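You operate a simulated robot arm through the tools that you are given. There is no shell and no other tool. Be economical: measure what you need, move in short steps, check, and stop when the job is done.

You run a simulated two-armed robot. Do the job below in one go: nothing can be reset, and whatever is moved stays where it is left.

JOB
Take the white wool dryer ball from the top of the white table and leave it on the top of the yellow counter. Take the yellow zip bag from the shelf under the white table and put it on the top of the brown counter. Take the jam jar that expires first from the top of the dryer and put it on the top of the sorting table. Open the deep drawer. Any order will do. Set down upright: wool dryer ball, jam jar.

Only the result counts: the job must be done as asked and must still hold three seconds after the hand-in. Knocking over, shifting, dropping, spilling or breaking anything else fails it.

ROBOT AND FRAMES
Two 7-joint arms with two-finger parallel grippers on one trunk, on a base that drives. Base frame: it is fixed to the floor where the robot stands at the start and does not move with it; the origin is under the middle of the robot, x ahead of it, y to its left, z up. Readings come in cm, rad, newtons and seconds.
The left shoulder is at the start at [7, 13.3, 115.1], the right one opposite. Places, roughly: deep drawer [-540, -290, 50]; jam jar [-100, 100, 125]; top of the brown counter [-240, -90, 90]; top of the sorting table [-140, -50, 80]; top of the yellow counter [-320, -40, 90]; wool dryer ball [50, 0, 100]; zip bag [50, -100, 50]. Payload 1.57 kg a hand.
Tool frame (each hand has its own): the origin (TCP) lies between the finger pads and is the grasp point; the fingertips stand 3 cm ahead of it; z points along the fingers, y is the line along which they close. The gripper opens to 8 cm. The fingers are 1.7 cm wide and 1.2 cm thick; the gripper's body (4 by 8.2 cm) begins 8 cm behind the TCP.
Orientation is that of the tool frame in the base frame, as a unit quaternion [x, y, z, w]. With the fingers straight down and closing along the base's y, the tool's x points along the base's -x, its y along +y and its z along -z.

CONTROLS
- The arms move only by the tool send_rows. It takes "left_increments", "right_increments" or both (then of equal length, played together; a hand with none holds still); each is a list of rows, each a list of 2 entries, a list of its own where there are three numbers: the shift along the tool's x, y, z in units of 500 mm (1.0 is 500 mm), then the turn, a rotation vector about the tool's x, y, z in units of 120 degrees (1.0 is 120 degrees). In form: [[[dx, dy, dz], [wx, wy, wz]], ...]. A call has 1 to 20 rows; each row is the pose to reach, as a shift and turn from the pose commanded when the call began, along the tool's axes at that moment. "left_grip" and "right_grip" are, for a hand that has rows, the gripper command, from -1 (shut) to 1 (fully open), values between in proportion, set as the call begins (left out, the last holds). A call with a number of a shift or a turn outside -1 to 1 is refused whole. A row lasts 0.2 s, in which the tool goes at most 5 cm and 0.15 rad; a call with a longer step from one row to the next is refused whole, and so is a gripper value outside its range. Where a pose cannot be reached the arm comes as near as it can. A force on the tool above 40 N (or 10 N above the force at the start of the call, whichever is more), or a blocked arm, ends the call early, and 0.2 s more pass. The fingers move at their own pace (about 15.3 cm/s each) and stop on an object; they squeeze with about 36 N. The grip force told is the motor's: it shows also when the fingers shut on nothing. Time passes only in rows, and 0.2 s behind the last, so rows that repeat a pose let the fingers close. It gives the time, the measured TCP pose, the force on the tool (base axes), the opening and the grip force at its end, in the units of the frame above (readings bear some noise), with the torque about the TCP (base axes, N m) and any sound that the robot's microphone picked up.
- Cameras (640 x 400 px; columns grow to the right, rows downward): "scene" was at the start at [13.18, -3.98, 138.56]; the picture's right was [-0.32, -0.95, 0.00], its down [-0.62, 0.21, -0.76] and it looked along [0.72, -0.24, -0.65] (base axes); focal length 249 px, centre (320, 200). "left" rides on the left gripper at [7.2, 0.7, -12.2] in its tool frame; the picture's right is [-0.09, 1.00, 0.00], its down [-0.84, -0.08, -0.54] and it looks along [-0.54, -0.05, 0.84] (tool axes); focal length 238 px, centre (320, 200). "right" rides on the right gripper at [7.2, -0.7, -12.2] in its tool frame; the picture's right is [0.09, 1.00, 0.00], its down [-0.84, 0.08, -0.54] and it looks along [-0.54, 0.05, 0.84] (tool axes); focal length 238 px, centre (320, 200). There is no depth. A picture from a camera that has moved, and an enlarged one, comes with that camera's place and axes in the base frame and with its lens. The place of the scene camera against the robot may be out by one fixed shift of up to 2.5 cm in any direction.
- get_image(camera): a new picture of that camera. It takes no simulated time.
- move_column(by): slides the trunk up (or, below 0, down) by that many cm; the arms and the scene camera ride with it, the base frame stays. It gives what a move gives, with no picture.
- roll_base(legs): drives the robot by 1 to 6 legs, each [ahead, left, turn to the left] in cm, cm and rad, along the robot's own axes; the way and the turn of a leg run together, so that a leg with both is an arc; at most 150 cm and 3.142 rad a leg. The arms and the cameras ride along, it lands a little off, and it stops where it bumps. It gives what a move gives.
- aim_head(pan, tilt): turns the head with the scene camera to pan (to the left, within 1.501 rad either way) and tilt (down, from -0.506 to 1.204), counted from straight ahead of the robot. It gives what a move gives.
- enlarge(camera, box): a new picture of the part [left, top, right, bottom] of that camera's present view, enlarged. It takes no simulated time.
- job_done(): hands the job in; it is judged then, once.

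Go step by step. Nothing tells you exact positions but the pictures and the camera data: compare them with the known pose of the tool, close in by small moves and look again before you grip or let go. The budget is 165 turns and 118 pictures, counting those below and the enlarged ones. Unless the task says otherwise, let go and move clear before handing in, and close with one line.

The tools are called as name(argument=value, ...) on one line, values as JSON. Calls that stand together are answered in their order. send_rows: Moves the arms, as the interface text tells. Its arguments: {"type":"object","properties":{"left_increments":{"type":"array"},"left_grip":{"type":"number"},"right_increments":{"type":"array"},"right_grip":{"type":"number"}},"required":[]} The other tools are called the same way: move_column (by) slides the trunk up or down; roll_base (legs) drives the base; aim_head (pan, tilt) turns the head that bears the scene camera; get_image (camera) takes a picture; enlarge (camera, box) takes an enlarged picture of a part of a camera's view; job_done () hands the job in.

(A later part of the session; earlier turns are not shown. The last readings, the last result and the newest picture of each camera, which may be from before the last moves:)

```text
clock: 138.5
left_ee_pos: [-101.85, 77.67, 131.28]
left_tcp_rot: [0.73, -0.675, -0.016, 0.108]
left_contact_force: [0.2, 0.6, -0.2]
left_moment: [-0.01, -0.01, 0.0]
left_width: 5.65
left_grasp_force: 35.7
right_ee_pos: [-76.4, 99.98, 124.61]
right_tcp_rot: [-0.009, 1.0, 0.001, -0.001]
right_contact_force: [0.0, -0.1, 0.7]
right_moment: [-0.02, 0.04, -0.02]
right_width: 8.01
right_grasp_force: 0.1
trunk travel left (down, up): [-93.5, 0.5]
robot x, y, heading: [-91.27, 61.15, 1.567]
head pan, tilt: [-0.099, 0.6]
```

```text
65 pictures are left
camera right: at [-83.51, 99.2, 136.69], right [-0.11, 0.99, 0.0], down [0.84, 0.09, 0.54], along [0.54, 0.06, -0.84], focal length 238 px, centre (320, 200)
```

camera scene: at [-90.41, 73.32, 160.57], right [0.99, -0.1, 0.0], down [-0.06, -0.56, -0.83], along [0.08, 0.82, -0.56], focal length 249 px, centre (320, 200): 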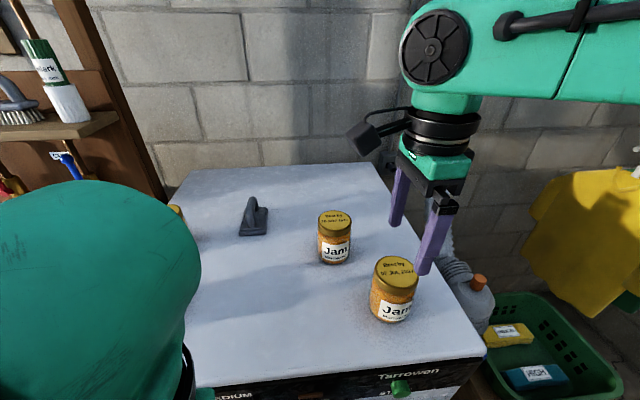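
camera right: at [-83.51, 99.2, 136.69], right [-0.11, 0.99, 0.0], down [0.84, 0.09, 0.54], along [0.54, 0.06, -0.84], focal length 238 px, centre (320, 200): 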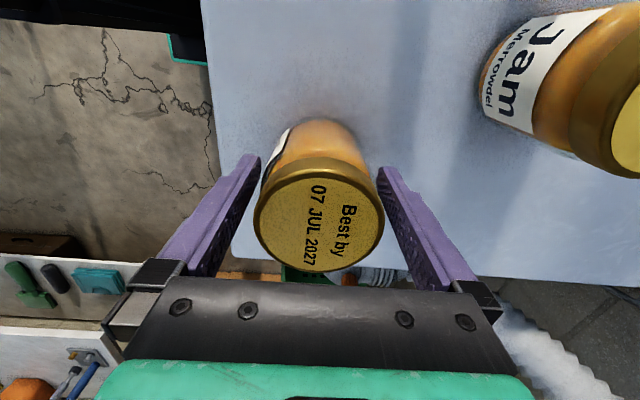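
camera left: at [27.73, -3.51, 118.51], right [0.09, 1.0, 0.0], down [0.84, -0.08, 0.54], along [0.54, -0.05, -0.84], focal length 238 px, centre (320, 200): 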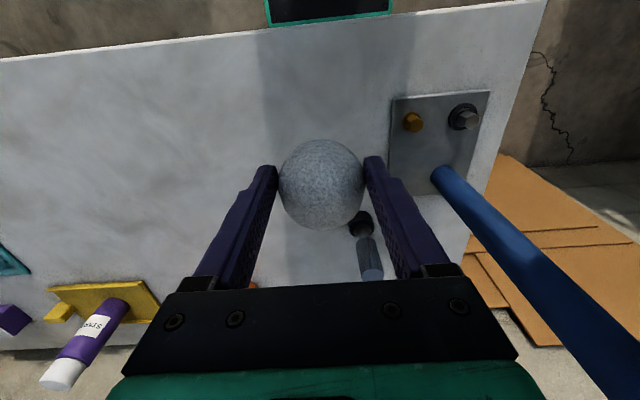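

The jar is between the pads, slightly toward the robot's left. I'll nudge 0.6 cm that way, grip, and lift.

send_rows(right_increments=[[[0.012, 0, 0], [0, 0, 0]]], right_grip=1)

send_rows(right_increments=[[[0, 0, 0], [0, 0, 0]], [[0, 0, 0], [0, 0, 0]], [[0, 0, 0], [0, 0, 0]]], right_grip=-1)

send_rows(right_increments=[[[0, 0, -0.03], [0, 0, 0]], [[0, 0, -0.1], [0, 0, 0]], [[0, 0, -0.18], [0, 0, 0]], [[0, 0, -0.26], [0, 0, 0]]])

get_image(camera="scene")

```text
clock: 138.9
left_ee_pos: [-101.91, 77.83, 131.23]
left_tcp_rot: [0.73, -0.675, -0.016, 0.108]
left_contact_force: [-0.5, 0.2, -0.9]
left_moment: [0.0, -0.04, 0.01]
left_width: 5.67
left_grasp_force: 35.8
right_ee_pos: [-77.15, 99.92, 124.46]
right_tcp_rot: [-0.008, 1.0, 0.0, 0.0]
right_contact_force: [-0.6, -1.2, 0.2]
right_moment: [-0.01, -0.02, 0.02]
right_width: 8.01
right_grasp_force: 0.0
trunk travel left (down, up): [-93.5, 0.5]
robot x, y, heading: [-91.47, 61.84, 1.569]
head pan, tilt: [-0.099, 0.6]
```

```text
clock: 139.7
left_ee_pos: [-101.95, 77.82, 131.28]
left_tcp_rot: [0.729, -0.675, -0.016, 0.108]
left_contact_force: [0.0, -0.6, -1.2]
left_moment: [-0.02, 0.0, 0.01]
left_width: 5.69
left_grasp_force: 35.9
right_ee_pos: [-77.12, 100.12, 124.53]
right_tcp_rot: [-0.008, 1.0, 0.0, 0.0]
right_contact_force: [-1.7, 0.3, 0.7]
right_moment: [-0.08, 0.13, -0.04]
right_width: 7.18
right_grasp_force: 35.5
trunk travel left (down, up): [-93.5, 0.5]
robot x, y, heading: [-91.42, 61.25, 1.574]
head pan, tilt: [-0.099, 0.6]
```

```text
clock: 140.7
left_ee_pos: [-101.9, 77.79, 131.29]
left_tcp_rot: [0.73, -0.674, -0.016, 0.108]
left_contact_force: [0.4, 0.3, -0.4]
left_moment: [0.0, 0.01, -0.01]
left_width: 5.69
left_grasp_force: 35.9
right_ee_pos: [-77.21, 99.86, 137.77]
right_tcp_rot: [-0.01, 1.0, 0.0, 0.0]
right_contact_force: [0.4, 0.7, -4.4]
right_moment: [-0.02, 0.09, -0.03]
right_width: 6.93
right_grasp_force: 36.4
trunk travel left (down, up): [-93.5, 0.5]
robot x, y, heading: [-91.76, 61.5, 1.567]
head pan, tilt: [-0.099, 0.6]
```

```text
64 pictures are left
camera scene: at [-90.42, 73.82, 160.51], right [0.99, -0.1, 0.0], down [-0.06, -0.56, -0.82], along [0.08, 0.82, -0.57], focal length 249 px, centre (320, 200)
```

scene: 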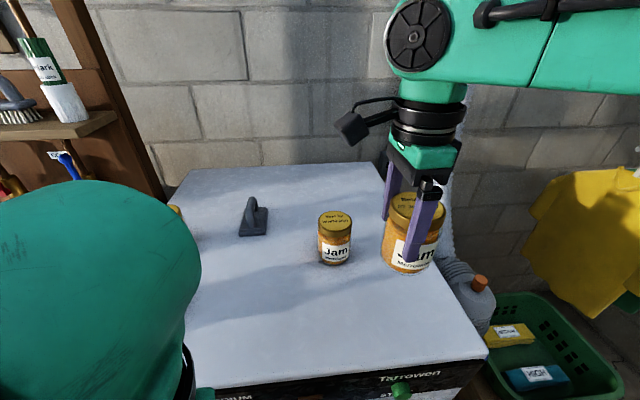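

The jar is lifted cleanly. I'll back away from the dryer, turn round in open space, and look at the sorting table from this side.

roll_base(legs=[[-36, 0, 0], [0, -30, 0], [0, 0, -1.57], [0, 0, -1.57]])

aim_head(pan=-0.6, tilt=0.55)

get_image(camera="scene")

```text
clock: 152.2
left_ee_pos: [-50.5, 9.53, 131.32]
left_tcp_rot: [0.669, 0.736, 0.108, 0.014]
left_contact_force: [-0.1, -0.1, -0.3]
left_moment: [0.0, 0.01, 0.02]
left_width: 5.66
left_grasp_force: 35.9
right_ee_pos: [-74.78, -13.15, 137.58]
right_tcp_rot: [1.0, 0.017, 0.0, 0.0]
right_contact_force: [0.1, -0.2, -5.1]
right_moment: [0.0, -0.09, 0.0]
right_width: 6.88
right_grasp_force: 36.7
trunk travel left (down, up): [-93.5, 0.5]
robot x, y, heading: [-61.39, 26.03, -1.553]
head pan, tilt: [-0.099, 0.6]
```

```text
clock: 153.2
left_ee_pos: [-50.47, 9.53, 131.28]
left_tcp_rot: [0.668, 0.736, 0.108, 0.013]
left_contact_force: [-0.5, 0.0, -1.0]
left_moment: [0.01, 0.02, 0.02]
left_width: 5.69
left_grasp_force: 35.3
right_ee_pos: [-74.8, -13.04, 137.66]
right_tcp_rot: [1.0, 0.018, 0.001, 0.001]
right_contact_force: [0.0, 0.1, -5.1]
right_moment: [0.02, -0.11, 0.01]
right_width: 6.9
right_grasp_force: 35.6
trunk travel left (down, up): [-93.5, 0.5]
robot x, y, heading: [-61.17, 25.95, -1.558]
head pan, tilt: [-0.6, 0.55]
```

```text
63 pictures are left
camera scene: at [-65.92, 12.02, 160.96], right [-0.83, 0.55, 0.0], down [0.29, 0.44, -0.85], along [-0.47, -0.71, -0.52], focal length 249 px, centre (320, 200)
```

scene: 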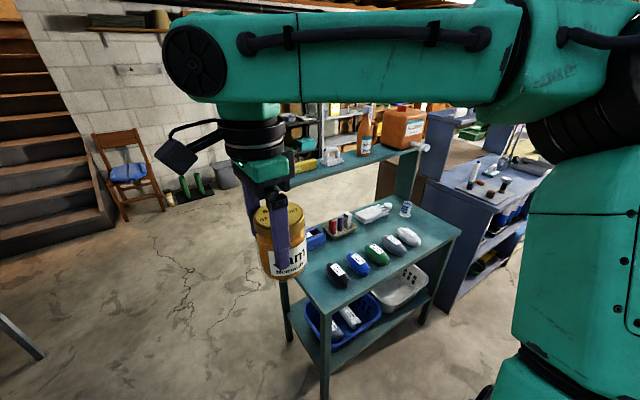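

The sorting table top spans about x -182…-99 with its front edge at y ≈ -33, a row of pouches on it, and free space near its far end. I'll strafe right in front of it for a closer look.

roll_base(legs=[[0, -90, -0.015]])

aim_head(pan=-0.1, tilt=0.8)

get_image(camera="scene")

get_image(camera="right")

```text
clock: 158.0
left_ee_pos: [-141.85, 8.78, 131.29]
left_tcp_rot: [0.675, 0.73, 0.107, 0.014]
left_contact_force: [0.4, -0.6, -0.1]
left_moment: [0.03, 0.02, 0.03]
left_width: 5.68
left_grasp_force: 36.2
right_ee_pos: [-166.53, -13.48, 137.56]
right_tcp_rot: [1.0, 0.009, -0.001, 0.0]
right_contact_force: [-0.3, -0.5, -4.6]
right_moment: [0.01, -0.07, 0.03]
right_width: 6.89
right_grasp_force: 36.1
trunk travel left (down, up): [-93.5, 0.5]
robot x, y, heading: [-152.15, 24.75, -1.572]
head pan, tilt: [-0.6, 0.55]
```

```text
clock: 158.9
left_ee_pos: [-142.0, 8.6, 131.38]
left_tcp_rot: [0.675, 0.73, 0.108, 0.015]
left_contact_force: [-0.4, -0.2, 0.6]
left_moment: [0.01, -0.01, 0.0]
left_width: 5.66
left_grasp_force: 36.1
right_ee_pos: [-166.69, -13.39, 137.5]
right_tcp_rot: [1.0, 0.009, 0.0, -0.001]
right_contact_force: [0.0, -0.7, -4.4]
right_moment: [0.0, -0.07, -0.01]
right_width: 6.85
right_grasp_force: 36.0
trunk travel left (down, up): [-93.5, 0.5]
robot x, y, heading: [-152.54, 25.25, -1.569]
head pan, tilt: [-0.099, 0.799]
```

```text
62 pictures are left
camera scene: at [-153.1, 10.87, 158.83], right [-0.99, 0.1, 0.0], down [0.07, 0.71, -0.7], along [-0.07, -0.69, -0.72], focal length 249 px, centre (320, 200)
```

scene: 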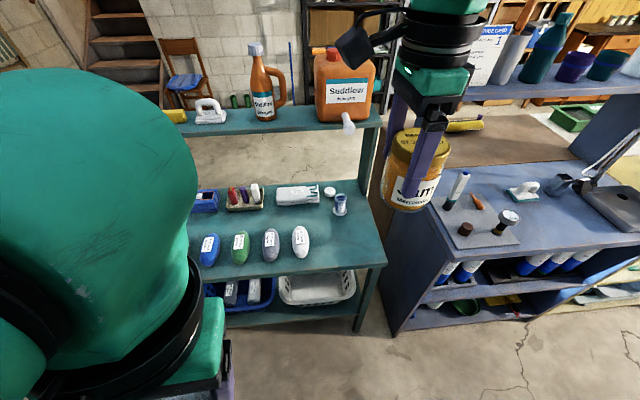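

```text
61 pictures are left
camera right: at [-159.47, -12.62, 149.8], right [0.11, -0.99, 0.0], down [-0.84, -0.09, 0.54], along [-0.54, -0.06, -0.84], focal length 238 px, centre (320, 200)
```

right: 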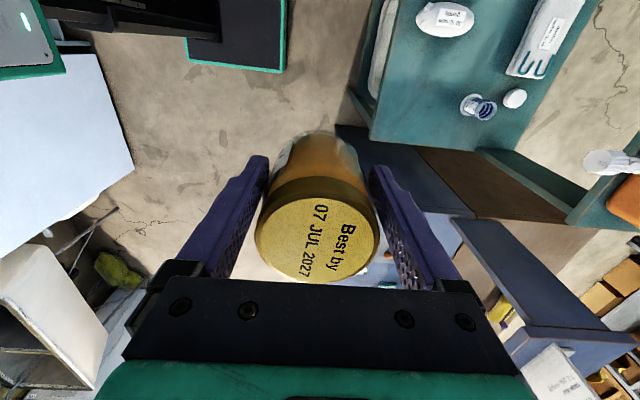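

There's a clear patch near the far end: around [-168, -42], with the table top at z ≈ 81.5. I'll drive 28 cm forward and lower the trunk 40 cm, then check from both cameras.

roll_base(legs=[[28, -2, 0]])

move_column(by=-40)

get_image(camera="right")

get_image(camera="scene")

```text
clock: 160.8
left_ee_pos: [-144.11, -18.27, 131.3]
left_tcp_rot: [0.677, 0.728, 0.108, 0.017]
left_contact_force: [0.0, -0.2, -1.5]
left_moment: [-0.05, 0.04, 0.0]
left_width: 5.66
left_grasp_force: 36.3
right_ee_pos: [-169.06, -40.18, 137.65]
right_tcp_rot: [1.0, 0.006, 0.0, 0.001]
right_contact_force: [-0.6, 0.7, -3.5]
right_moment: [-0.01, -0.06, -0.04]
right_width: 6.86
right_grasp_force: 35.8
trunk travel left (down, up): [-93.5, 0.5]
robot x, y, heading: [-154.6, -2.05, -1.575]
head pan, tilt: [-0.099, 0.799]
```

```text
clock: 164.7
left_ee_pos: [-144.15, -18.7, 91.21]
left_tcp_rot: [0.677, 0.728, 0.108, 0.017]
left_contact_force: [0.6, -0.2, -0.4]
left_moment: [-0.04, 0.01, 0.01]
left_width: 5.67
left_grasp_force: 35.9
right_ee_pos: [-169.15, -40.59, 97.55]
right_tcp_rot: [1.0, 0.007, 0.0, 0.0]
right_contact_force: [0.2, 0.5, -4.8]
right_moment: [0.02, -0.11, -0.02]
right_width: 6.87
right_grasp_force: 35.7
trunk travel left (down, up): [-53.5, 40.5]
robot x, y, heading: [-154.67, -1.99, -1.581]
head pan, tilt: [-0.099, 0.799]
```

```text
60 pictures are left
camera right: at [-161.78, -39.84, 109.81], right [0.1, -0.99, 0.0], down [-0.84, -0.09, 0.54], along [-0.54, -0.06, -0.84], focal length 238 px, centre (320, 200)
```

right: 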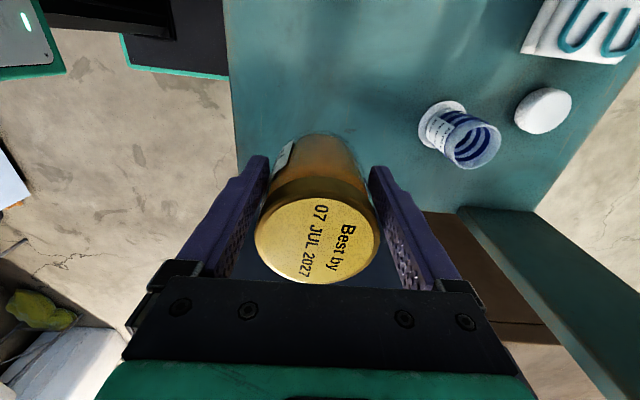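

```text
59 pictures are left
camera scene: at [-155.25, -16.41, 118.83], right [-0.99, 0.11, 0.0], down [0.08, 0.71, -0.7], along [-0.07, -0.69, -0.72], focal length 249 px, centre (320, 200)
```

scene: 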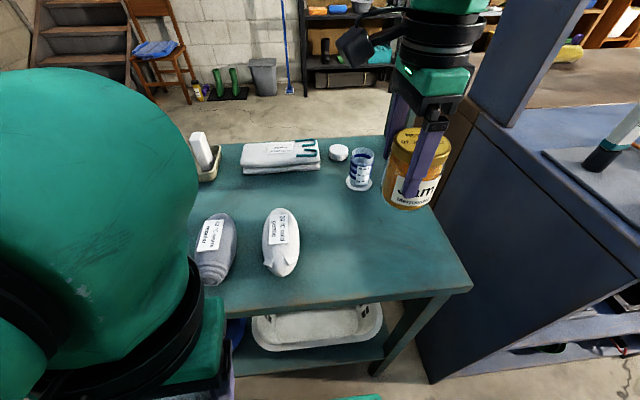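

The jar hangs over the clear patch, well inside the edges and away from the cup and pouch. I'll lower 9.5 cm, then creep until contact.

send_rows(right_increments=[[[0, 0, 0.06], [0, 0, 0]], [[0, 0, 0.12], [0, 0, 0]], [[0, 0, 0.17], [0, 0, 0]], [[0, 0, 0.19], [0, 0, 0]]])

send_rows(right_increments=[[[0, 0, 0.008], [0, 0, 0]], [[0, 0, 0.016], [0, 0, 0]]])

enlarge(camera="scene", box=[300, 100, 500, 225])

```text
clock: 165.7
left_ee_pos: [-144.27, -18.57, 91.31]
left_tcp_rot: [0.678, 0.727, 0.108, 0.016]
left_contact_force: [0.0, -0.9, -0.6]
left_moment: [0.02, -0.01, 0.01]
left_width: 5.64
left_grasp_force: 35.5
right_ee_pos: [-169.07, -40.58, 88.02]
right_tcp_rot: [1.0, 0.006, 0.0, 0.0]
right_contact_force: [0.1, 1.3, -4.7]
right_moment: [-0.01, -0.11, 0.0]
right_width: 6.86
right_grasp_force: 35.7
trunk travel left (down, up): [-53.5, 40.5]
robot x, y, heading: [-154.13, -1.93, -1.576]
head pan, tilt: [-0.099, 0.799]
```

```text
clock: 166.2
left_ee_pos: [-144.18, -18.39, 91.37]
left_tcp_rot: [0.678, 0.727, 0.108, 0.017]
left_contact_force: [-0.4, 0.5, -1.2]
left_moment: [0.0, 0.01, 0.04]
left_width: 5.67
left_grasp_force: 35.7
right_ee_pos: [-169.08, -40.55, 87.5]
right_tcp_rot: [1.0, 0.006, -0.001, 0.003]
right_contact_force: [-2.2, -1.7, 17.1]
right_moment: [0.61, 0.5, 0.11]
right_width: 6.83
right_grasp_force: 36.2
trunk travel left (down, up): [-53.5, 40.5]
robot x, y, heading: [-154.45, -2.14, -1.579]
head pan, tilt: [-0.099, 0.799]
```

```text
3.20 times, centred on (400, 162) of scene
camera zoom: at [-155.23, -16.2, 118.9], right [-0.99, 0.11, 0.0], down [0.08, 0.71, -0.7], along [-0.07, -0.69, -0.72], focal length 798 px, centre (64, 320)
```

zoom: 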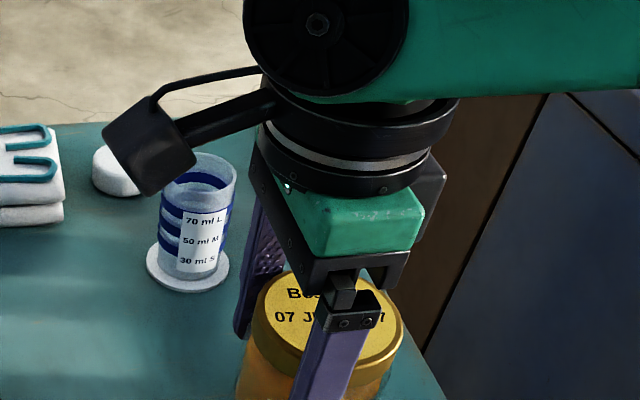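

Contact at z = 87.5: the jar stands on the table. I'll ease off, open slowly and lift straight up.

send_rows(right_increments=[[[0, 0, -0.004], [0, 0, 0]], [[0, 0, -0.004], [0, 0, 0]]])

send_rows(right_increments=[[[0, 0, 0], [0, 0, 0]], [[0, 0, 0], [0, 0, 0]], [[0, 0, 0], [0, 0, 0]]], right_grip=1)

get_image(camera="right")

```text
clock: 166.8
left_ee_pos: [-144.23, -18.49, 91.21]
left_tcp_rot: [0.678, 0.727, 0.109, 0.017]
left_contact_force: [-0.1, -0.5, -0.2]
left_moment: [0.01, -0.01, -0.03]
left_width: 5.66
left_grasp_force: 36.6
right_ee_pos: [-169.08, -40.65, 87.46]
right_tcp_rot: [1.0, 0.006, 0.0, 0.0]
right_contact_force: [-2.2, -4.3, 10.3]
right_moment: [0.07, 0.16, 0.16]
right_width: 6.87
right_grasp_force: 36.1
trunk travel left (down, up): [-53.5, 40.5]
robot x, y, heading: [-154.7, -1.81, -1.576]
head pan, tilt: [-0.099, 0.799]
```

```text
clock: 167.7
left_ee_pos: [-144.15, -18.46, 91.28]
left_tcp_rot: [0.677, 0.727, 0.109, 0.016]
left_contact_force: [0.8, -0.4, 0.1]
left_moment: [0.0, 0.02, -0.01]
left_width: 5.68
left_grasp_force: 36.2
right_ee_pos: [-169.07, -40.55, 87.43]
right_tcp_rot: [1.0, 0.006, 0.0, 0.0]
right_contact_force: [-0.6, 1.1, 0.0]
right_moment: [0.0, -0.04, 0.0]
right_width: 7.97
right_grasp_force: 0.0
trunk travel left (down, up): [-53.5, 40.5]
robot x, y, heading: [-154.43, -1.91, -1.582]
head pan, tilt: [-0.099, 0.799]
```

```text
57 pictures are left
camera right: at [-161.78, -39.77, 99.66], right [0.1, -0.99, 0.0], down [-0.84, -0.09, 0.54], along [-0.54, -0.06, -0.84], focal length 238 px, centre (320, 200)
```

right: 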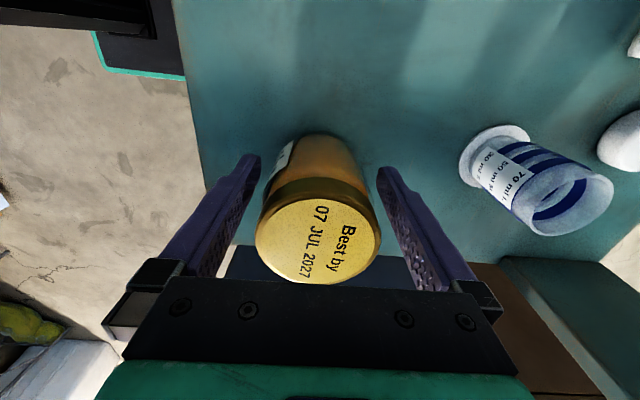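

The jar stands free with both fingers clear. I'll lift straight up, then raise the trunk and back off.

send_rows(right_increments=[[[0, 0, -0.05], [0, 0, 0]], [[0, 0, -0.13], [0, 0, 0]], [[0, 0, -0.21], [0, 0, 0]], [[0, 0, -0.29], [0, 0, 0]], [[0, 0, -0.36], [0, 0, 0]]], right_grip=1)

move_column(by=40)

roll_base(legs=[[-27, 0, 0]])

aim_head(pan=-0.3, tilt=0.6)

get_image(camera="scene")

```text
clock: 168.8
left_ee_pos: [-144.24, -18.59, 91.42]
left_tcp_rot: [0.677, 0.728, 0.108, 0.016]
left_contact_force: [0.0, -0.6, -1.0]
left_moment: [0.04, 0.0, 0.01]
left_width: 5.69
left_grasp_force: 36.0
right_ee_pos: [-169.27, -40.4, 105.35]
right_tcp_rot: [1.0, 0.006, -0.001, 0.0]
right_contact_force: [0.5, -0.1, 0.7]
right_moment: [-0.01, 0.03, 0.0]
right_width: 8.02
right_grasp_force: 0.0
trunk travel left (down, up): [-53.5, 40.5]
robot x, y, heading: [-154.56, -1.41, -1.585]
head pan, tilt: [-0.099, 0.799]
```

```text
clock: 172.7
left_ee_pos: [-144.15, -18.65, 131.29]
left_tcp_rot: [0.678, 0.727, 0.108, 0.016]
left_contact_force: [-0.1, 0.1, -0.3]
left_moment: [0.01, -0.01, -0.03]
left_width: 5.66
left_grasp_force: 35.6
right_ee_pos: [-169.31, -40.36, 145.38]
right_tcp_rot: [1.0, 0.006, 0.0, 0.0]
right_contact_force: [-0.5, -0.3, 0.4]
right_moment: [0.01, -0.01, -0.03]
right_width: 8.0
right_grasp_force: 0.0
trunk travel left (down, up): [-93.5, 0.5]
robot x, y, heading: [-154.89, -2.04, -1.578]
head pan, tilt: [-0.099, 0.799]
```

```text
clock: 174.6
left_ee_pos: [-143.91, 8.17, 131.16]
left_tcp_rot: [0.678, 0.727, 0.109, 0.015]
left_contact_force: [0.3, -1.2, -0.8]
left_moment: [0.01, -0.01, 0.02]
left_width: 5.66
left_grasp_force: 35.5
right_ee_pos: [-169.12, -13.61, 145.21]
right_tcp_rot: [1.0, 0.005, -0.001, -0.003]
right_contact_force: [0.4, -0.5, -0.5]
right_moment: [0.07, 0.05, -0.03]
right_width: 7.99
right_grasp_force: 0.2
trunk travel left (down, up): [-93.5, 0.5]
robot x, y, heading: [-154.42, 25.21, -1.578]
head pan, tilt: [-0.099, 0.799]
```

```text
clock: 175.3
left_ee_pos: [-144.08, 8.52, 131.26]
left_tcp_rot: [0.677, 0.727, 0.109, 0.016]
left_contact_force: [0.3, 0.2, -0.6]
left_moment: [-0.03, -0.02, 0.01]
left_width: 5.65
left_grasp_force: 35.7
right_ee_pos: [-168.9, -13.25, 145.24]
right_tcp_rot: [1.0, 0.005, 0.0, -0.001]
right_contact_force: [0.5, 0.7, 0.0]
right_moment: [0.0, 0.03, -0.03]
right_width: 8.01
right_grasp_force: 0.0
trunk travel left (down, up): [-93.5, 0.5]
robot x, y, heading: [-154.21, 25.23, -1.576]
head pan, tilt: [-0.3, 0.6]
```

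```text
56 pictures are left
camera scene: at [-156.83, 10.34, 160.5], right [-0.95, 0.3, 0.0], down [0.17, 0.54, -0.82], along [-0.25, -0.79, -0.57], focal length 249 px, centre (320, 200)
```

scene: 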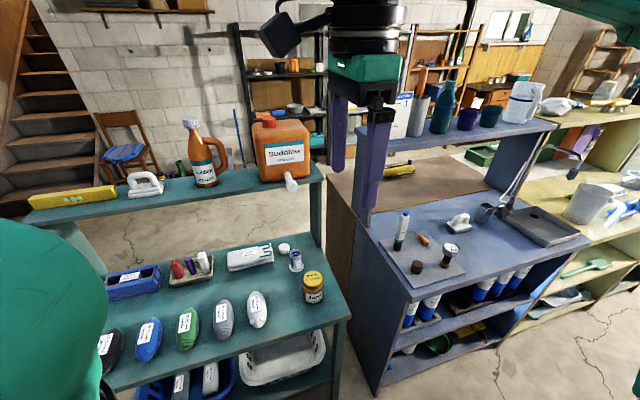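

The jar stands upright on the sorting table. The yellow counter lies next, past the slate one; I'll strafe right along the aisle to face it.

roll_base(legs=[[0, -130, 0]])

aim_head(pan=-0.2, tilt=0.7)

get_image(camera="scene")

```text
clock: 181.9
left_ee_pos: [-274.34, 9.59, 131.25]
left_tcp_rot: [0.677, 0.728, 0.108, 0.016]
left_contact_force: [-0.3, -0.5, -0.6]
left_moment: [0.05, 0.03, 0.03]
left_width: 5.67
left_grasp_force: 36.4
right_ee_pos: [-299.4, -11.95, 145.31]
right_tcp_rot: [1.0, 0.006, 0.0, 0.0]
right_contact_force: [-0.5, 0.0, 0.0]
right_moment: [0.01, -0.01, -0.01]
right_width: 7.98
right_grasp_force: 0.1
trunk travel left (down, up): [-93.5, 0.5]
robot x, y, heading: [-284.74, 26.12, -1.577]
head pan, tilt: [-0.3, 0.6]
```

```text
clock: 182.6
left_ee_pos: [-274.39, 9.69, 131.24]
left_tcp_rot: [0.678, 0.727, 0.108, 0.016]
left_contact_force: [0.8, 0.1, -1.5]
left_moment: [-0.01, 0.0, 0.02]
left_width: 5.69
left_grasp_force: 36.0
right_ee_pos: [-299.39, -12.13, 145.46]
right_tcp_rot: [1.0, 0.007, 0.001, 0.0]
right_contact_force: [0.8, 0.5, 0.5]
right_moment: [0.0, 0.02, 0.02]
right_width: 7.99
right_grasp_force: 0.0
trunk travel left (down, up): [-93.5, 0.5]
robot x, y, heading: [-284.66, 26.27, -1.581]
head pan, tilt: [-0.201, 0.7]
```

```text
55 pictures are left
camera scene: at [-286.36, 11.63, 159.66], right [-0.98, 0.21, 0.0], down [0.13, 0.63, -0.77], along [-0.16, -0.75, -0.64], focal length 249 px, centre (320, 200)
```

scene: 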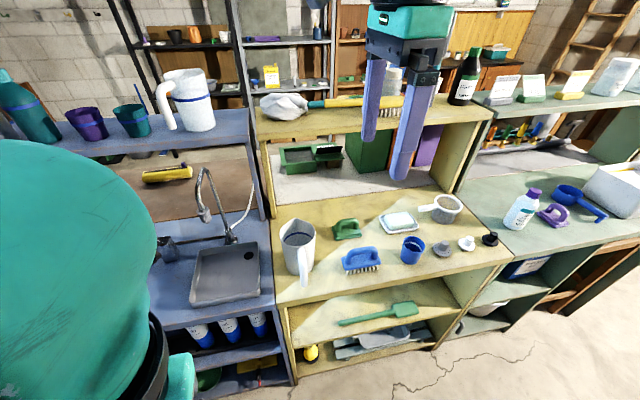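

The yellow counter's main top is in front of me: jug, brushes, soap dish, cup and knobs stand on it, with a free strip near the front. I'll straighten the left hand and stretch it forward so I can look down with its camera.

send_rows(left_increments=[[[-0.073, -0.019, -0.021], [0, 0, 0]], [[-0.146, -0.037, -0.042], [0.021, -0.016, 0.008]], [[-0.219, -0.056, -0.062], [0.042, -0.031, 0.017]], [[-0.292, -0.075, -0.083], [0.063, -0.047, 0.025]], [[-0.364, -0.093, -0.104], [0.084, -0.062, 0.033]]])

get_image(camera="left")

enlarge(camera="scene", box=[250, 170, 530, 345])

```text
clock: 183.8
left_ee_pos: [-278.62, -9.5, 133.23]
left_tcp_rot: [0.706, 0.708, 0.001, 0.0]
left_contact_force: [-0.2, 0.3, -1.0]
left_moment: [0.0, 0.03, -0.03]
left_width: 5.7
left_grasp_force: 35.5
right_ee_pos: [-299.61, -12.32, 145.29]
right_tcp_rot: [1.0, 0.007, 0.0, -0.001]
right_contact_force: [-0.3, -0.2, 0.2]
right_moment: [-0.03, -0.02, 0.0]
right_width: 8.01
right_grasp_force: 0.0
trunk travel left (down, up): [-93.5, 0.5]
robot x, y, heading: [-284.66, 26.28, -1.579]
head pan, tilt: [-0.201, 0.7]
```

```text
54 pictures are left
camera left: at [-277.92, -2.22, 145.28], right [1.0, -0.09, 0.0], down [-0.08, -0.84, 0.54], along [-0.05, -0.54, -0.84], focal length 238 px, centre (320, 200)
```

left: 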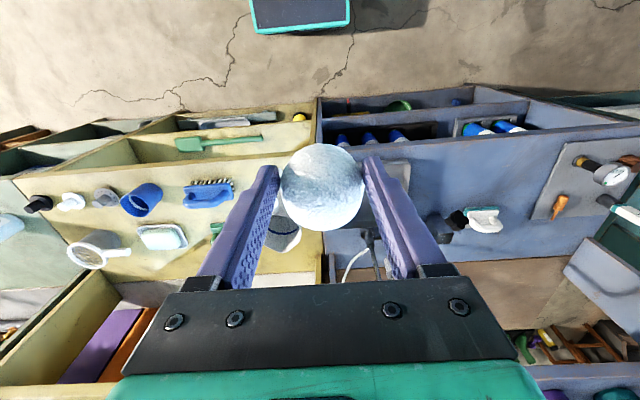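

```text
2.29 times, centred on (390, 258) of scene
camera zoom: at [-286.46, 11.37, 159.63], right [-0.98, 0.21, 0.0], down [0.13, 0.63, -0.76], along [-0.16, -0.75, -0.65], focal length 570 px, centre (160, 69)
```

zoom: 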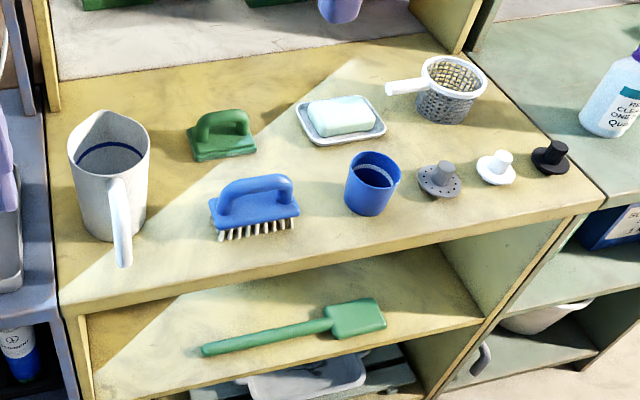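

The best free spot is between the jug and the blue brush, around [-299, -31], but the jug is tall (about 18 cm). I'll turn the left hand so its fingers close front-to-back, leaning the wrist slightly away from the jug, then move the base into place.

send_rows(left_increments=[[[0, 0, 0], [0, 0, -0.068]], [[0, 0, 0], [0, 0, -0.136]], [[0, 0, 0], [0, 0, -0.204]], [[0, 0, 0], [0, 0, -0.272]], [[0, 0, 0], [0, 0, -0.34]], [[0, 0, 0], [0, 0, -0.408]], [[0, 0, 0], [0, 0, -0.476]], [[0, 0, 0], [0, 0, -0.544]], [[0, 0, 0], [0, 0, -0.612]], [[0, 0, 0], [0, 0, -0.68]], [[0, 0, 0], [0, 0, -0.75]]])

send_rows(left_increments=[[[0, 0, 0], [0, -0.063, 0]], [[0, 0, 0], [0, -0.125, 0]]])

roll_base(legs=[[0, -20.5, 0.005], [10, 0, 0]])

get_image(camera="left")

get_image(camera="scene")

```text
clock: 186.2
left_ee_pos: [-278.5, -9.15, 133.43]
left_tcp_rot: [-0.003, 1.0, -0.001, 0.0]
left_contact_force: [0.0, -0.9, 0.0]
left_moment: [-0.03, -0.04, -0.03]
left_width: 5.69
left_grasp_force: 35.6
right_ee_pos: [-299.55, -11.94, 145.47]
right_tcp_rot: [1.0, 0.006, 0.001, 0.001]
right_contact_force: [0.5, 0.6, -0.3]
right_moment: [-0.01, 0.0, 0.0]
right_width: 8.01
right_grasp_force: 0.1
trunk travel left (down, up): [-93.5, 0.5]
robot x, y, heading: [-284.71, 26.38, -1.582]
head pan, tilt: [-0.201, 0.7]
```

```text
clock: 186.8
left_ee_pos: [-278.71, -9.32, 133.33]
left_tcp_rot: [-0.002, 0.991, 0.0, 0.133]
left_contact_force: [0.0, 0.7, -1.3]
left_moment: [0.05, 0.0, 0.01]
left_width: 5.63
left_grasp_force: 35.9
right_ee_pos: [-299.95, -12.12, 145.21]
right_tcp_rot: [1.0, 0.007, 0.001, 0.0]
right_contact_force: [-1.3, 0.7, 0.0]
right_moment: [-0.01, 0.01, -0.02]
right_width: 8.01
right_grasp_force: 0.1
trunk travel left (down, up): [-93.5, 0.5]
robot x, y, heading: [-284.74, 26.2, -1.578]
head pan, tilt: [-0.201, 0.7]
```

```text
clock: 189.1
left_ee_pos: [-298.29, -17.86, 133.81]
left_tcp_rot: [-0.005, 0.992, -0.003, 0.129]
left_contact_force: [-0.9, 0.3, -0.8]
left_moment: [-0.05, 0.01, 0.0]
left_width: 5.68
left_grasp_force: 35.9
right_ee_pos: [-319.33, -20.73, 145.64]
right_tcp_rot: [1.0, 0.009, -0.001, 0.004]
right_contact_force: [-0.5, 1.7, 0.2]
right_moment: [-0.07, -0.02, 0.0]
right_width: 8.01
right_grasp_force: 0.1
trunk travel left (down, up): [-93.5, 0.5]
robot x, y, heading: [-305.02, 16.27, -1.575]
head pan, tilt: [-0.201, 0.7]
```

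```text
52 pictures are left
camera left: at [-308.4, -17.31, 143.43], right [0.08, 1.0, 0.01], down [0.67, -0.07, 0.74], along [0.74, -0.05, -0.67], focal length 238 px, centre (320, 200)
```

left: 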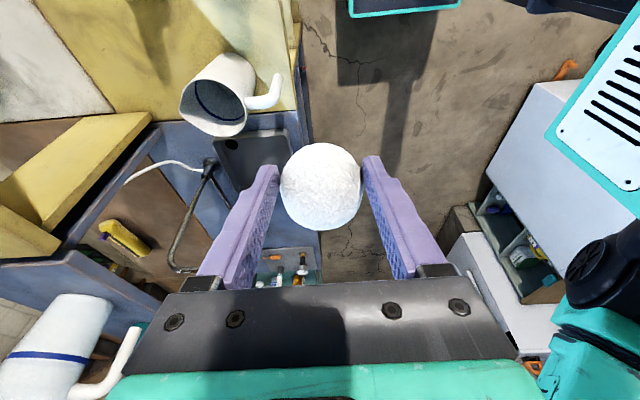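

```text
51 pictures are left
camera scene: at [-306.43, 3.08, 159.77], right [-0.98, 0.2, 0.0], down [0.13, 0.62, -0.77], along [-0.15, -0.75, -0.64], focal length 249 px, centre (320, 200)
```

scene: 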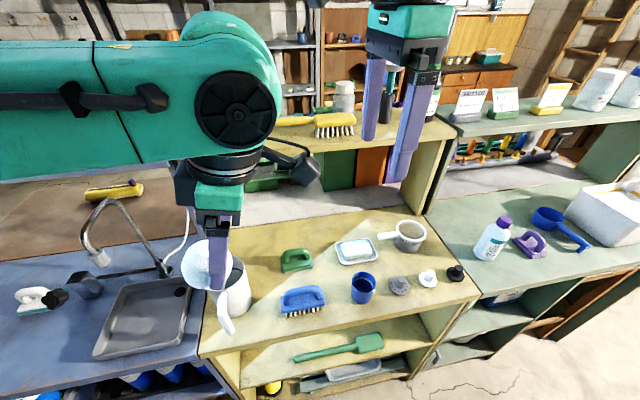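

The gap between jug and brush is centred near [-297, -32]. I'll roll forward 13.5 cm so the ball is above it, lower to z ≈ 116 (still above the jug) and compare.

roll_base(legs=[[13.7, 1.0, 0.005]])

send_rows(left_increments=[[[0.018, 0, 0.068], [0, 0, 0]], [[0.036, 0, 0.136], [0, 0, 0]], [[0.054, 0, 0.203], [0, 0, 0]], [[0.072, 0, 0.271], [0, 0, 0]], [[0.09, 0, 0.338], [0, 0, 0]]])

get_image(camera="scene")

get_image(camera="left")

```text
clock: 190.4
left_ee_pos: [-297.34, -32.11, 133.54]
left_tcp_rot: [-0.006, 0.991, -0.002, 0.13]
left_contact_force: [-0.3, -0.3, -0.8]
left_moment: [-0.03, 0.02, 0.03]
left_width: 5.69
left_grasp_force: 36.0
right_ee_pos: [-318.4, -35.14, 145.58]
right_tcp_rot: [1.0, 0.012, 0.0, 0.004]
right_contact_force: [-0.2, 0.6, -0.1]
right_moment: [-0.05, -0.03, -0.04]
right_width: 8.01
right_grasp_force: 0.1
trunk travel left (down, up): [-93.5, 0.5]
robot x, y, heading: [-303.76, 2.65, -1.574]
head pan, tilt: [-0.201, 0.7]
```

```text
clock: 191.6
left_ee_pos: [-297.43, -32.87, 115.87]
left_tcp_rot: [-0.007, 0.991, 0.0, 0.131]
left_contact_force: [-0.1, 0.0, -0.7]
left_moment: [-0.04, -0.03, -0.04]
left_width: 5.67
left_grasp_force: 36.9
right_ee_pos: [-318.58, -35.9, 145.2]
right_tcp_rot: [1.0, 0.012, 0.001, 0.001]
right_contact_force: [-0.6, 0.7, -0.4]
right_moment: [0.01, -0.04, 0.01]
right_width: 8.01
right_grasp_force: 0.0
trunk travel left (down, up): [-93.5, 0.5]
robot x, y, heading: [-304.04, 2.74, -1.572]
head pan, tilt: [-0.201, 0.7]
```

```text
50 pictures are left
camera scene: at [-305.7, -12.02, 159.66], right [-0.98, 0.2, 0.0], down [0.13, 0.63, -0.76], along [-0.15, -0.75, -0.64], focal length 249 px, centre (320, 200)
```

scene: 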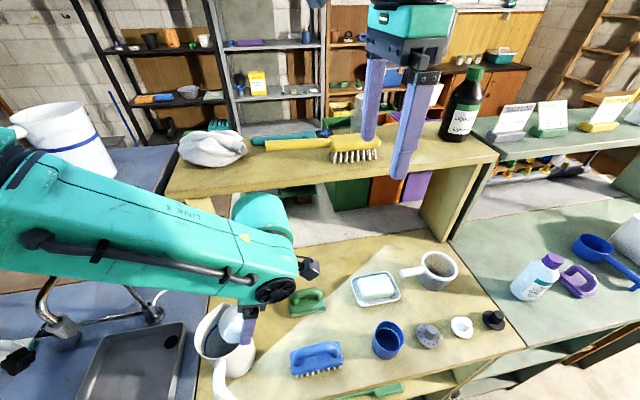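

```text
49 pictures are left
camera left: at [-307.53, -32.4, 125.6], right [0.08, 1.0, 0.02], down [0.67, -0.07, 0.74], along [0.74, -0.04, -0.67], focal length 238 px, centre (320, 200)
```

left: 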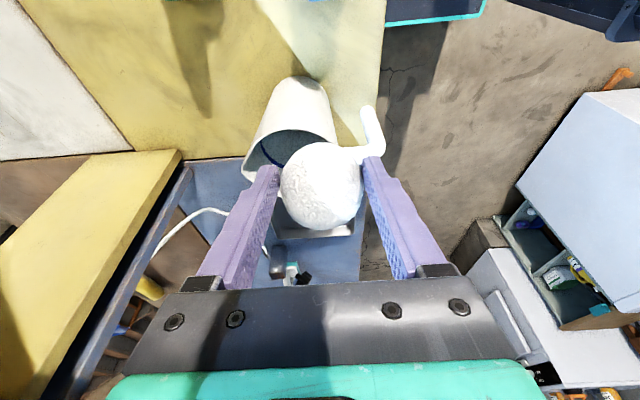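

From the hand camera the jug's near side is at x ≈ -294.7 and the brush's left end near -302; the best spot is about [-298.3, -29.7], a bit more to the front. I'll shift there and go down to z ≈ 103.

send_rows(left_increments=[[[0.018, 0.064, -0.005], [0, 0, 0]], [[0.036, 0.064, 0.062], [0, 0, 0]], [[0.054, 0.064, 0.129], [0, 0, 0]], [[0.072, 0.064, 0.196], [0, 0, 0]], [[0.085, 0.064, 0.244], [0, 0, 0]]])

get_image(camera="left")

enlarge(camera="scene", box=[150, 200, 450, 400])

```text
clock: 192.8
left_ee_pos: [-298.66, -31.52, 104.65]
left_tcp_rot: [-0.03, 0.995, 0.007, 0.097]
left_contact_force: [-0.4, 0.6, -0.2]
left_moment: [-0.02, -0.02, 0.01]
left_width: 5.67
left_grasp_force: 36.4
left hand out of reach, approached as far as the arm can: row 5
right_ee_pos: [-318.23, -35.87, 145.29]
right_tcp_rot: [1.0, 0.013, 0.001, 0.0]
right_contact_force: [-0.1, -0.2, 0.6]
right_moment: [0.0, 0.0, 0.02]
right_width: 7.99
right_grasp_force: 0.0
trunk travel left (down, up): [-93.5, 0.5]
robot x, y, heading: [-303.77, 2.95, -1.564]
head pan, tilt: [-0.201, 0.7]
```

```text
48 pictures are left
camera left: at [-308.0, -31.36, 115.17], right [0.03, 1.0, 0.02], down [0.72, -0.04, 0.69], along [0.69, 0.0, -0.72], focal length 238 px, centre (320, 200)
```

left: 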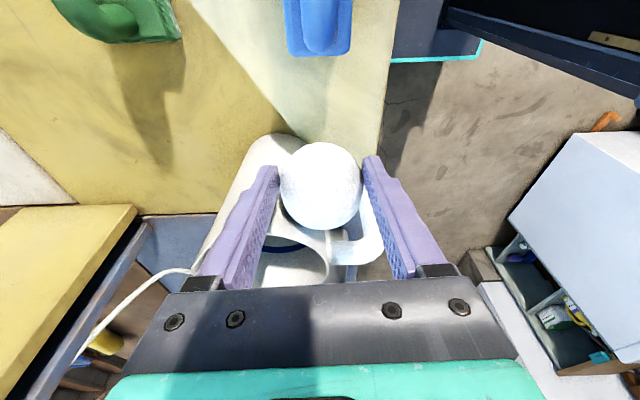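

```text
2.00 times, centred on (300, 300) of scene
camera zoom: at [-305.5, -12.09, 159.65], right [-0.98, 0.2, 0.0], down [0.13, 0.63, -0.76], along [-0.15, -0.75, -0.64], focal length 499 px, centre (360, 0)
```

zoom: 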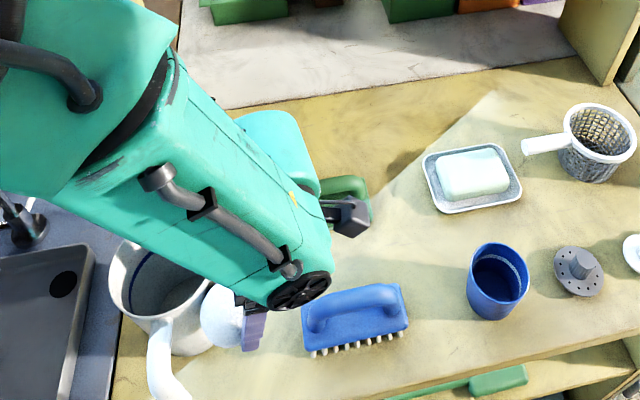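

The arm reaches its lower limit at this trunk height, so I'll raise the arm 6 cm, back the base 1.6 cm toward the chosen spot, and lower the trunk 12 cm, leaving arm travel for a guarded touch-down.

send_rows(left_increments=[[[-0.016, 0, -0.058], [0, 0, 0]], [[-0.031, 0, -0.116], [0, 0, 0]]])

roll_base(legs=[[-1.6, 0, 0]])

move_column(by=-9)

get_image(camera="left")

get_image(camera="scene")

```text
clock: 193.4
left_ee_pos: [-297.97, -30.37, 109.89]
left_tcp_rot: [-0.005, 0.991, -0.001, 0.13]
left_contact_force: [0.5, 0.6, -0.4]
left_moment: [-0.01, -0.02, 0.01]
left_width: 5.67
left_grasp_force: 35.7
right_ee_pos: [-318.17, -35.62, 145.47]
right_tcp_rot: [1.0, 0.012, 0.0, 0.001]
right_contact_force: [0.3, 0.7, 0.0]
right_moment: [-0.03, -0.01, 0.0]
right_width: 7.98
right_grasp_force: 0.1
trunk travel left (down, up): [-93.5, 0.5]
robot x, y, heading: [-304.01, 2.47, -1.568]
head pan, tilt: [-0.201, 0.7]
```

```text
clock: 194.2
left_ee_pos: [-298.02, -29.19, 109.74]
left_tcp_rot: [-0.006, 0.991, 0.001, 0.13]
left_contact_force: [0.1, 0.1, -0.7]
left_moment: [0.03, 0.0, 0.02]
left_width: 5.66
left_grasp_force: 35.8
right_ee_pos: [-318.31, -34.65, 145.31]
right_tcp_rot: [1.0, 0.011, 0.0, -0.002]
right_contact_force: [0.4, -0.9, -1.1]
right_moment: [0.01, -0.03, 0.0]
right_width: 8.0
right_grasp_force: 0.1
trunk travel left (down, up): [-93.5, 0.5]
robot x, y, heading: [-304.2, 4.07, -1.567]
head pan, tilt: [-0.201, 0.7]
```

```text
clock: 195.4
left_ee_pos: [-298.11, -28.98, 100.78]
left_tcp_rot: [-0.007, 0.991, 0.001, 0.131]
left_contact_force: [1.1, -0.6, 0.8]
left_moment: [0.01, -0.01, 0.03]
left_width: 5.66
left_grasp_force: 36.0
right_ee_pos: [-318.44, -34.23, 136.29]
right_tcp_rot: [1.0, 0.012, 0.0, 0.001]
right_contact_force: [0.0, -0.3, 0.0]
right_moment: [0.02, 0.01, 0.01]
right_width: 8.0
right_grasp_force: 0.0
trunk travel left (down, up): [-84.5, 9.5]
robot x, y, heading: [-304.44, 3.97, -1.568]
head pan, tilt: [-0.201, 0.7]
```

```text
46 pictures are left
camera left: at [-308.14, -28.4, 110.66], right [0.08, 1.0, 0.02], down [0.67, -0.07, 0.74], along [0.74, -0.04, -0.67], focal length 238 px, centre (320, 200)
```

left: 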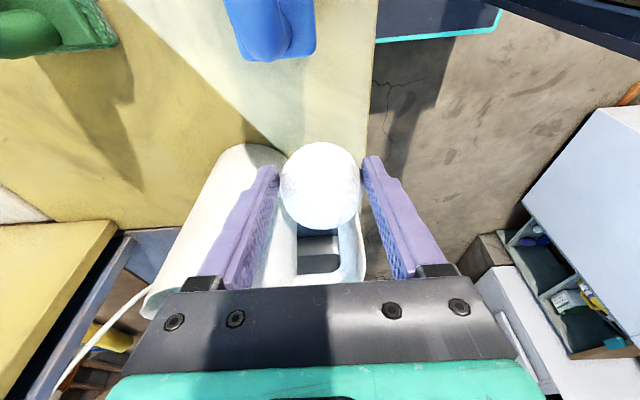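

```text
45 pictures are left
camera scene: at [-305.56, -10.46, 150.66], right [-0.98, 0.2, 0.0], down [0.13, 0.63, -0.76], along [-0.15, -0.75, -0.64], focal length 249 px, centre (320, 200)
```

scene: 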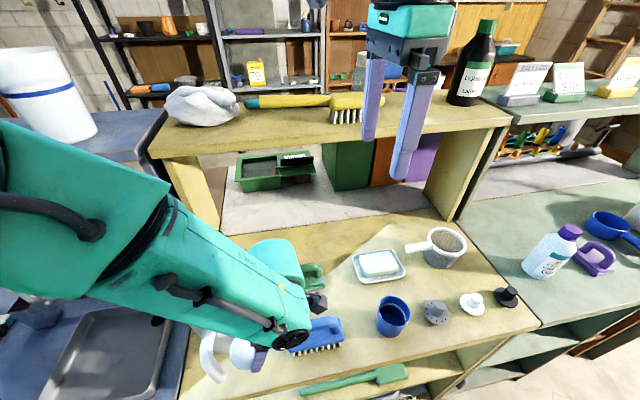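

The hand is upright enough and clear of jug and brush by about 1.5–2 cm each. I'll shift half a centimetre away from the jug and go down 4 cm, then creep to contact.

send_rows(left_increments=[[[0.01, 0, -0.003], [0, 0, 0]], [[0.02, 0, 0.036], [0, 0, 0]], [[0.031, 0, 0.075], [0, 0, 0]]])

send_rows(left_increments=[[[0.002, 0, 0.007], [0, 0, 0]], [[0.004, 0, 0.014], [0, 0, 0]]])

get_image(camera="left")

```text
clock: 196.2
left_ee_pos: [-299.17, -29.58, 97.5]
left_tcp_rot: [-0.017, 0.993, -0.001, 0.114]
left_contact_force: [0.6, -0.2, -0.6]
left_moment: [0.02, 0.0, -0.01]
left_width: 5.66
left_grasp_force: 36.3
right_ee_pos: [-318.41, -34.3, 136.37]
right_tcp_rot: [1.0, 0.012, 0.0, 0.001]
right_contact_force: [0.0, 0.7, 0.4]
right_moment: [0.03, 0.02, 0.0]
right_width: 7.99
right_grasp_force: 0.1
trunk travel left (down, up): [-84.5, 9.5]
robot x, y, heading: [-304.19, 4.14, -1.565]
head pan, tilt: [-0.201, 0.7]
```

```text
clock: 196.8
left_ee_pos: [-299.27, -29.78, 96.93]
left_tcp_rot: [-0.026, 0.994, 0.002, 0.104]
left_contact_force: [0.7, -0.6, -0.3]
left_moment: [0.02, 0.01, 0.01]
left_width: 5.69
left_grasp_force: 36.4
right_ee_pos: [-318.38, -34.22, 136.33]
right_tcp_rot: [1.0, 0.012, 0.0, 0.001]
right_contact_force: [0.1, 0.8, 0.2]
right_moment: [-0.04, 0.05, -0.05]
right_width: 7.99
right_grasp_force: 0.2
trunk travel left (down, up): [-84.5, 9.5]
robot x, y, heading: [-303.77, 4.14, -1.571]
head pan, tilt: [-0.201, 0.7]
```

```text
44 pictures are left
camera left: at [-308.79, -29.51, 107.2], right [0.04, 1.0, 0.02], down [0.71, -0.04, 0.7], along [0.7, -0.01, -0.71], focal length 238 px, centre (320, 200)
```

left: 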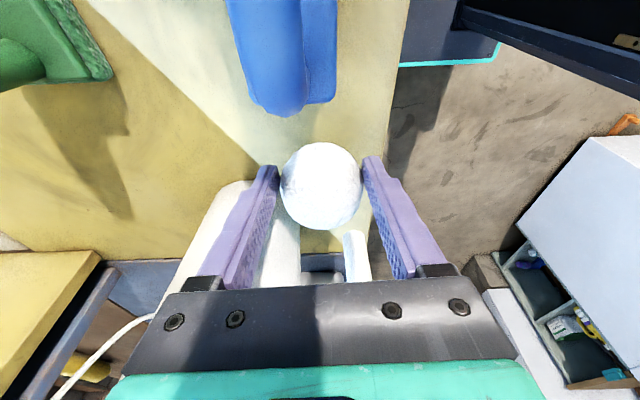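

The arm is at its limit and drifted slightly toward the brush. I'll shift the base 0.8 cm left and finish the descent with the trunk in small steps.

roll_base(legs=[[0, 0.8, 0]])

move_column(by=-0.9)

get_image(camera="left")

```text
clock: 197.6
left_ee_pos: [-298.45, -29.44, 96.76]
left_tcp_rot: [-0.028, 0.994, 0.003, 0.109]
left_contact_force: [-0.2, 0.1, -1.3]
left_moment: [0.03, 0.02, -0.02]
left_width: 5.67
left_grasp_force: 36.6
right_ee_pos: [-317.79, -34.22, 136.27]
right_tcp_rot: [1.0, 0.011, 0.001, 0.001]
right_contact_force: [-1.1, 0.2, -0.1]
right_moment: [0.02, 0.01, -0.02]
right_width: 8.02
right_grasp_force: 0.1
trunk travel left (down, up): [-84.5, 9.5]
robot x, y, heading: [-303.48, 3.65, -1.568]
head pan, tilt: [-0.201, 0.7]
```

```text
clock: 198.2
left_ee_pos: [-298.28, -29.66, 95.78]
left_tcp_rot: [-0.029, 0.994, 0.005, 0.105]
left_contact_force: [-0.7, -0.1, 0.0]
left_moment: [0.02, 0.03, 0.0]
left_width: 5.65
left_grasp_force: 36.0
right_ee_pos: [-317.64, -34.14, 135.44]
right_tcp_rot: [1.0, 0.011, 0.001, 0.0]
right_contact_force: [1.4, -0.4, -0.2]
right_moment: [0.0, -0.01, -0.01]
right_width: 8.0
right_grasp_force: 0.0
trunk travel left (down, up): [-83.6, 10.4]
robot x, y, heading: [-303.16, 4.44, -1.571]
head pan, tilt: [-0.201, 0.7]
```

```text
43 pictures are left
camera left: at [-307.84, -29.46, 106.14], right [0.03, 1.0, 0.02], down [0.71, -0.04, 0.71], along [0.71, -0.01, -0.71], focal length 238 px, centre (320, 200)
```

left: 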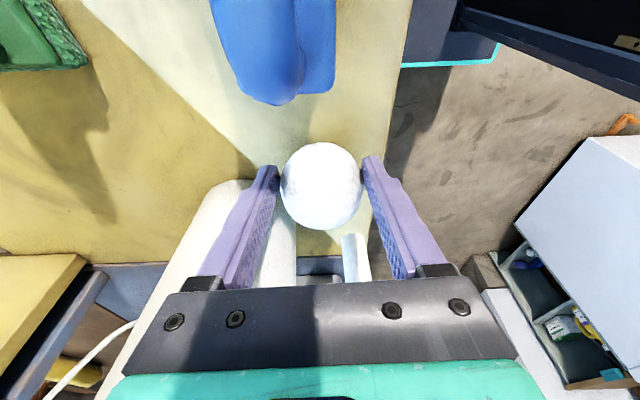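

No contact yet; the spot looks good. I'll keep lowering in half-centimetre steps until the force changes.

move_column(by=-0.6)

move_column(by=-0.4)

```text
clock: 198.6
left_ee_pos: [-298.33, -29.54, 95.79]
left_tcp_rot: [-0.03, 0.994, 0.003, 0.106]
left_contact_force: [-3.5, 7.2, 16.3]
left_moment: [0.44, 0.0, 0.07]
left_width: 5.67
left_grasp_force: 36.4
right_ee_pos: [-317.62, -33.99, 135.36]
right_tcp_rot: [1.0, 0.011, 0.001, 0.002]
right_contact_force: [-0.2, -0.6, -0.1]
right_moment: [-0.03, 0.0, 0.01]
right_width: 8.01
right_grasp_force: 0.0
trunk travel left (down, up): [-83.4, 10.6]
robot x, y, heading: [-303.38, 4.08, -1.566]
head pan, tilt: [-0.201, 0.7]
stopped: the force on the tool passed its limit (the readings are from after the stop); the commanded pose is now the measured one
```

```text
clock: 199.0
left_ee_pos: [-298.17, -29.61, 95.85]
left_tcp_rot: [-0.031, 0.994, 0.0, 0.106]
left_contact_force: [-3.3, 11.5, 25.5]
left_moment: [0.68, -0.1, 0.1]
left_width: 5.66
left_grasp_force: 36.1
right_ee_pos: [-317.68, -33.83, 135.11]
right_tcp_rot: [1.0, 0.011, 0.0, 0.003]
right_contact_force: [0.3, 0.1, 0.1]
right_moment: [0.01, 0.0, -0.01]
right_width: 8.02
right_grasp_force: 0.0
trunk travel left (down, up): [-83.2, 10.8]
robot x, y, heading: [-303.28, 4.4, -1.569]
head pan, tilt: [-0.201, 0.7]
stopped: the force on the tool passed its limit (the readings are from after the stop); the commanded pose is now the measured one
```

Contact at z ≈ 95.8: the ball is on the counter. I'll ease off 0.2 cm and open the fingers part way.

move_column(by=0.2)

send_rows(left_increments=[[[0, 0, 0], [0, 0, 0]], [[0, 0, 0], [0, 0, 0]], [[0, 0, 0], [0, 0, 0]]], left_grip=0.8)

get_image(camera="left")

```text
clock: 199.5
left_ee_pos: [-298.21, -30.06, 95.79]
left_tcp_rot: [-0.031, 0.994, 0.001, 0.106]
left_contact_force: [-0.3, -1.7, 1.6]
left_moment: [-0.06, 0.0, 0.02]
left_width: 5.65
left_grasp_force: 36.1
right_ee_pos: [-317.59, -34.25, 135.16]
right_tcp_rot: [1.0, 0.011, 0.001, 0.001]
right_contact_force: [1.0, -0.1, -0.4]
right_moment: [-0.01, 0.01, -0.05]
right_width: 7.96
right_grasp_force: 0.1
trunk travel left (down, up): [-83.4, 10.6]
robot x, y, heading: [-303.36, 4.09, -1.57]
head pan, tilt: [-0.201, 0.7]
```

```text
clock: 200.3
left_ee_pos: [-298.22, -29.94, 95.84]
left_tcp_rot: [-0.03, 0.994, 0.002, 0.106]
left_contact_force: [0.0, 0.8, -0.2]
left_moment: [0.03, -0.02, 0.04]
left_width: 7.19
left_grasp_force: 0.1
right_ee_pos: [-317.7, -34.21, 135.17]
right_tcp_rot: [1.0, 0.012, 0.0, 0.0]
right_contact_force: [-0.3, 0.7, 0.4]
right_moment: [-0.02, -0.03, -0.03]
right_width: 8.0
right_grasp_force: 0.0
trunk travel left (down, up): [-83.4, 10.6]
robot x, y, heading: [-303.51, 4.19, -1.566]
head pan, tilt: [-0.201, 0.7]
```

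```text
42 pictures are left
camera left: at [-307.73, -29.81, 106.07], right [0.03, 1.0, 0.02], down [0.71, -0.03, 0.71], along [0.71, -0.01, -0.71], focal length 238 px, centre (320, 200)
```

left: 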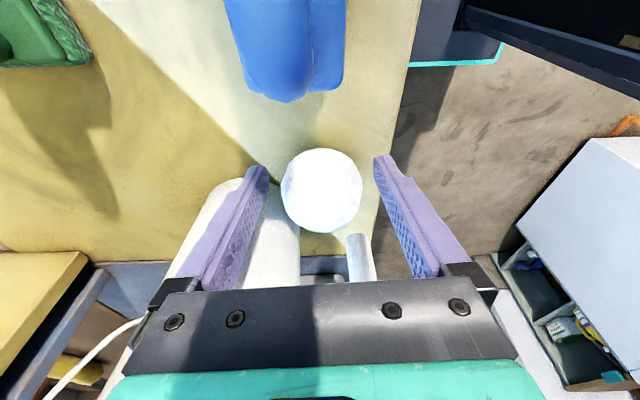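

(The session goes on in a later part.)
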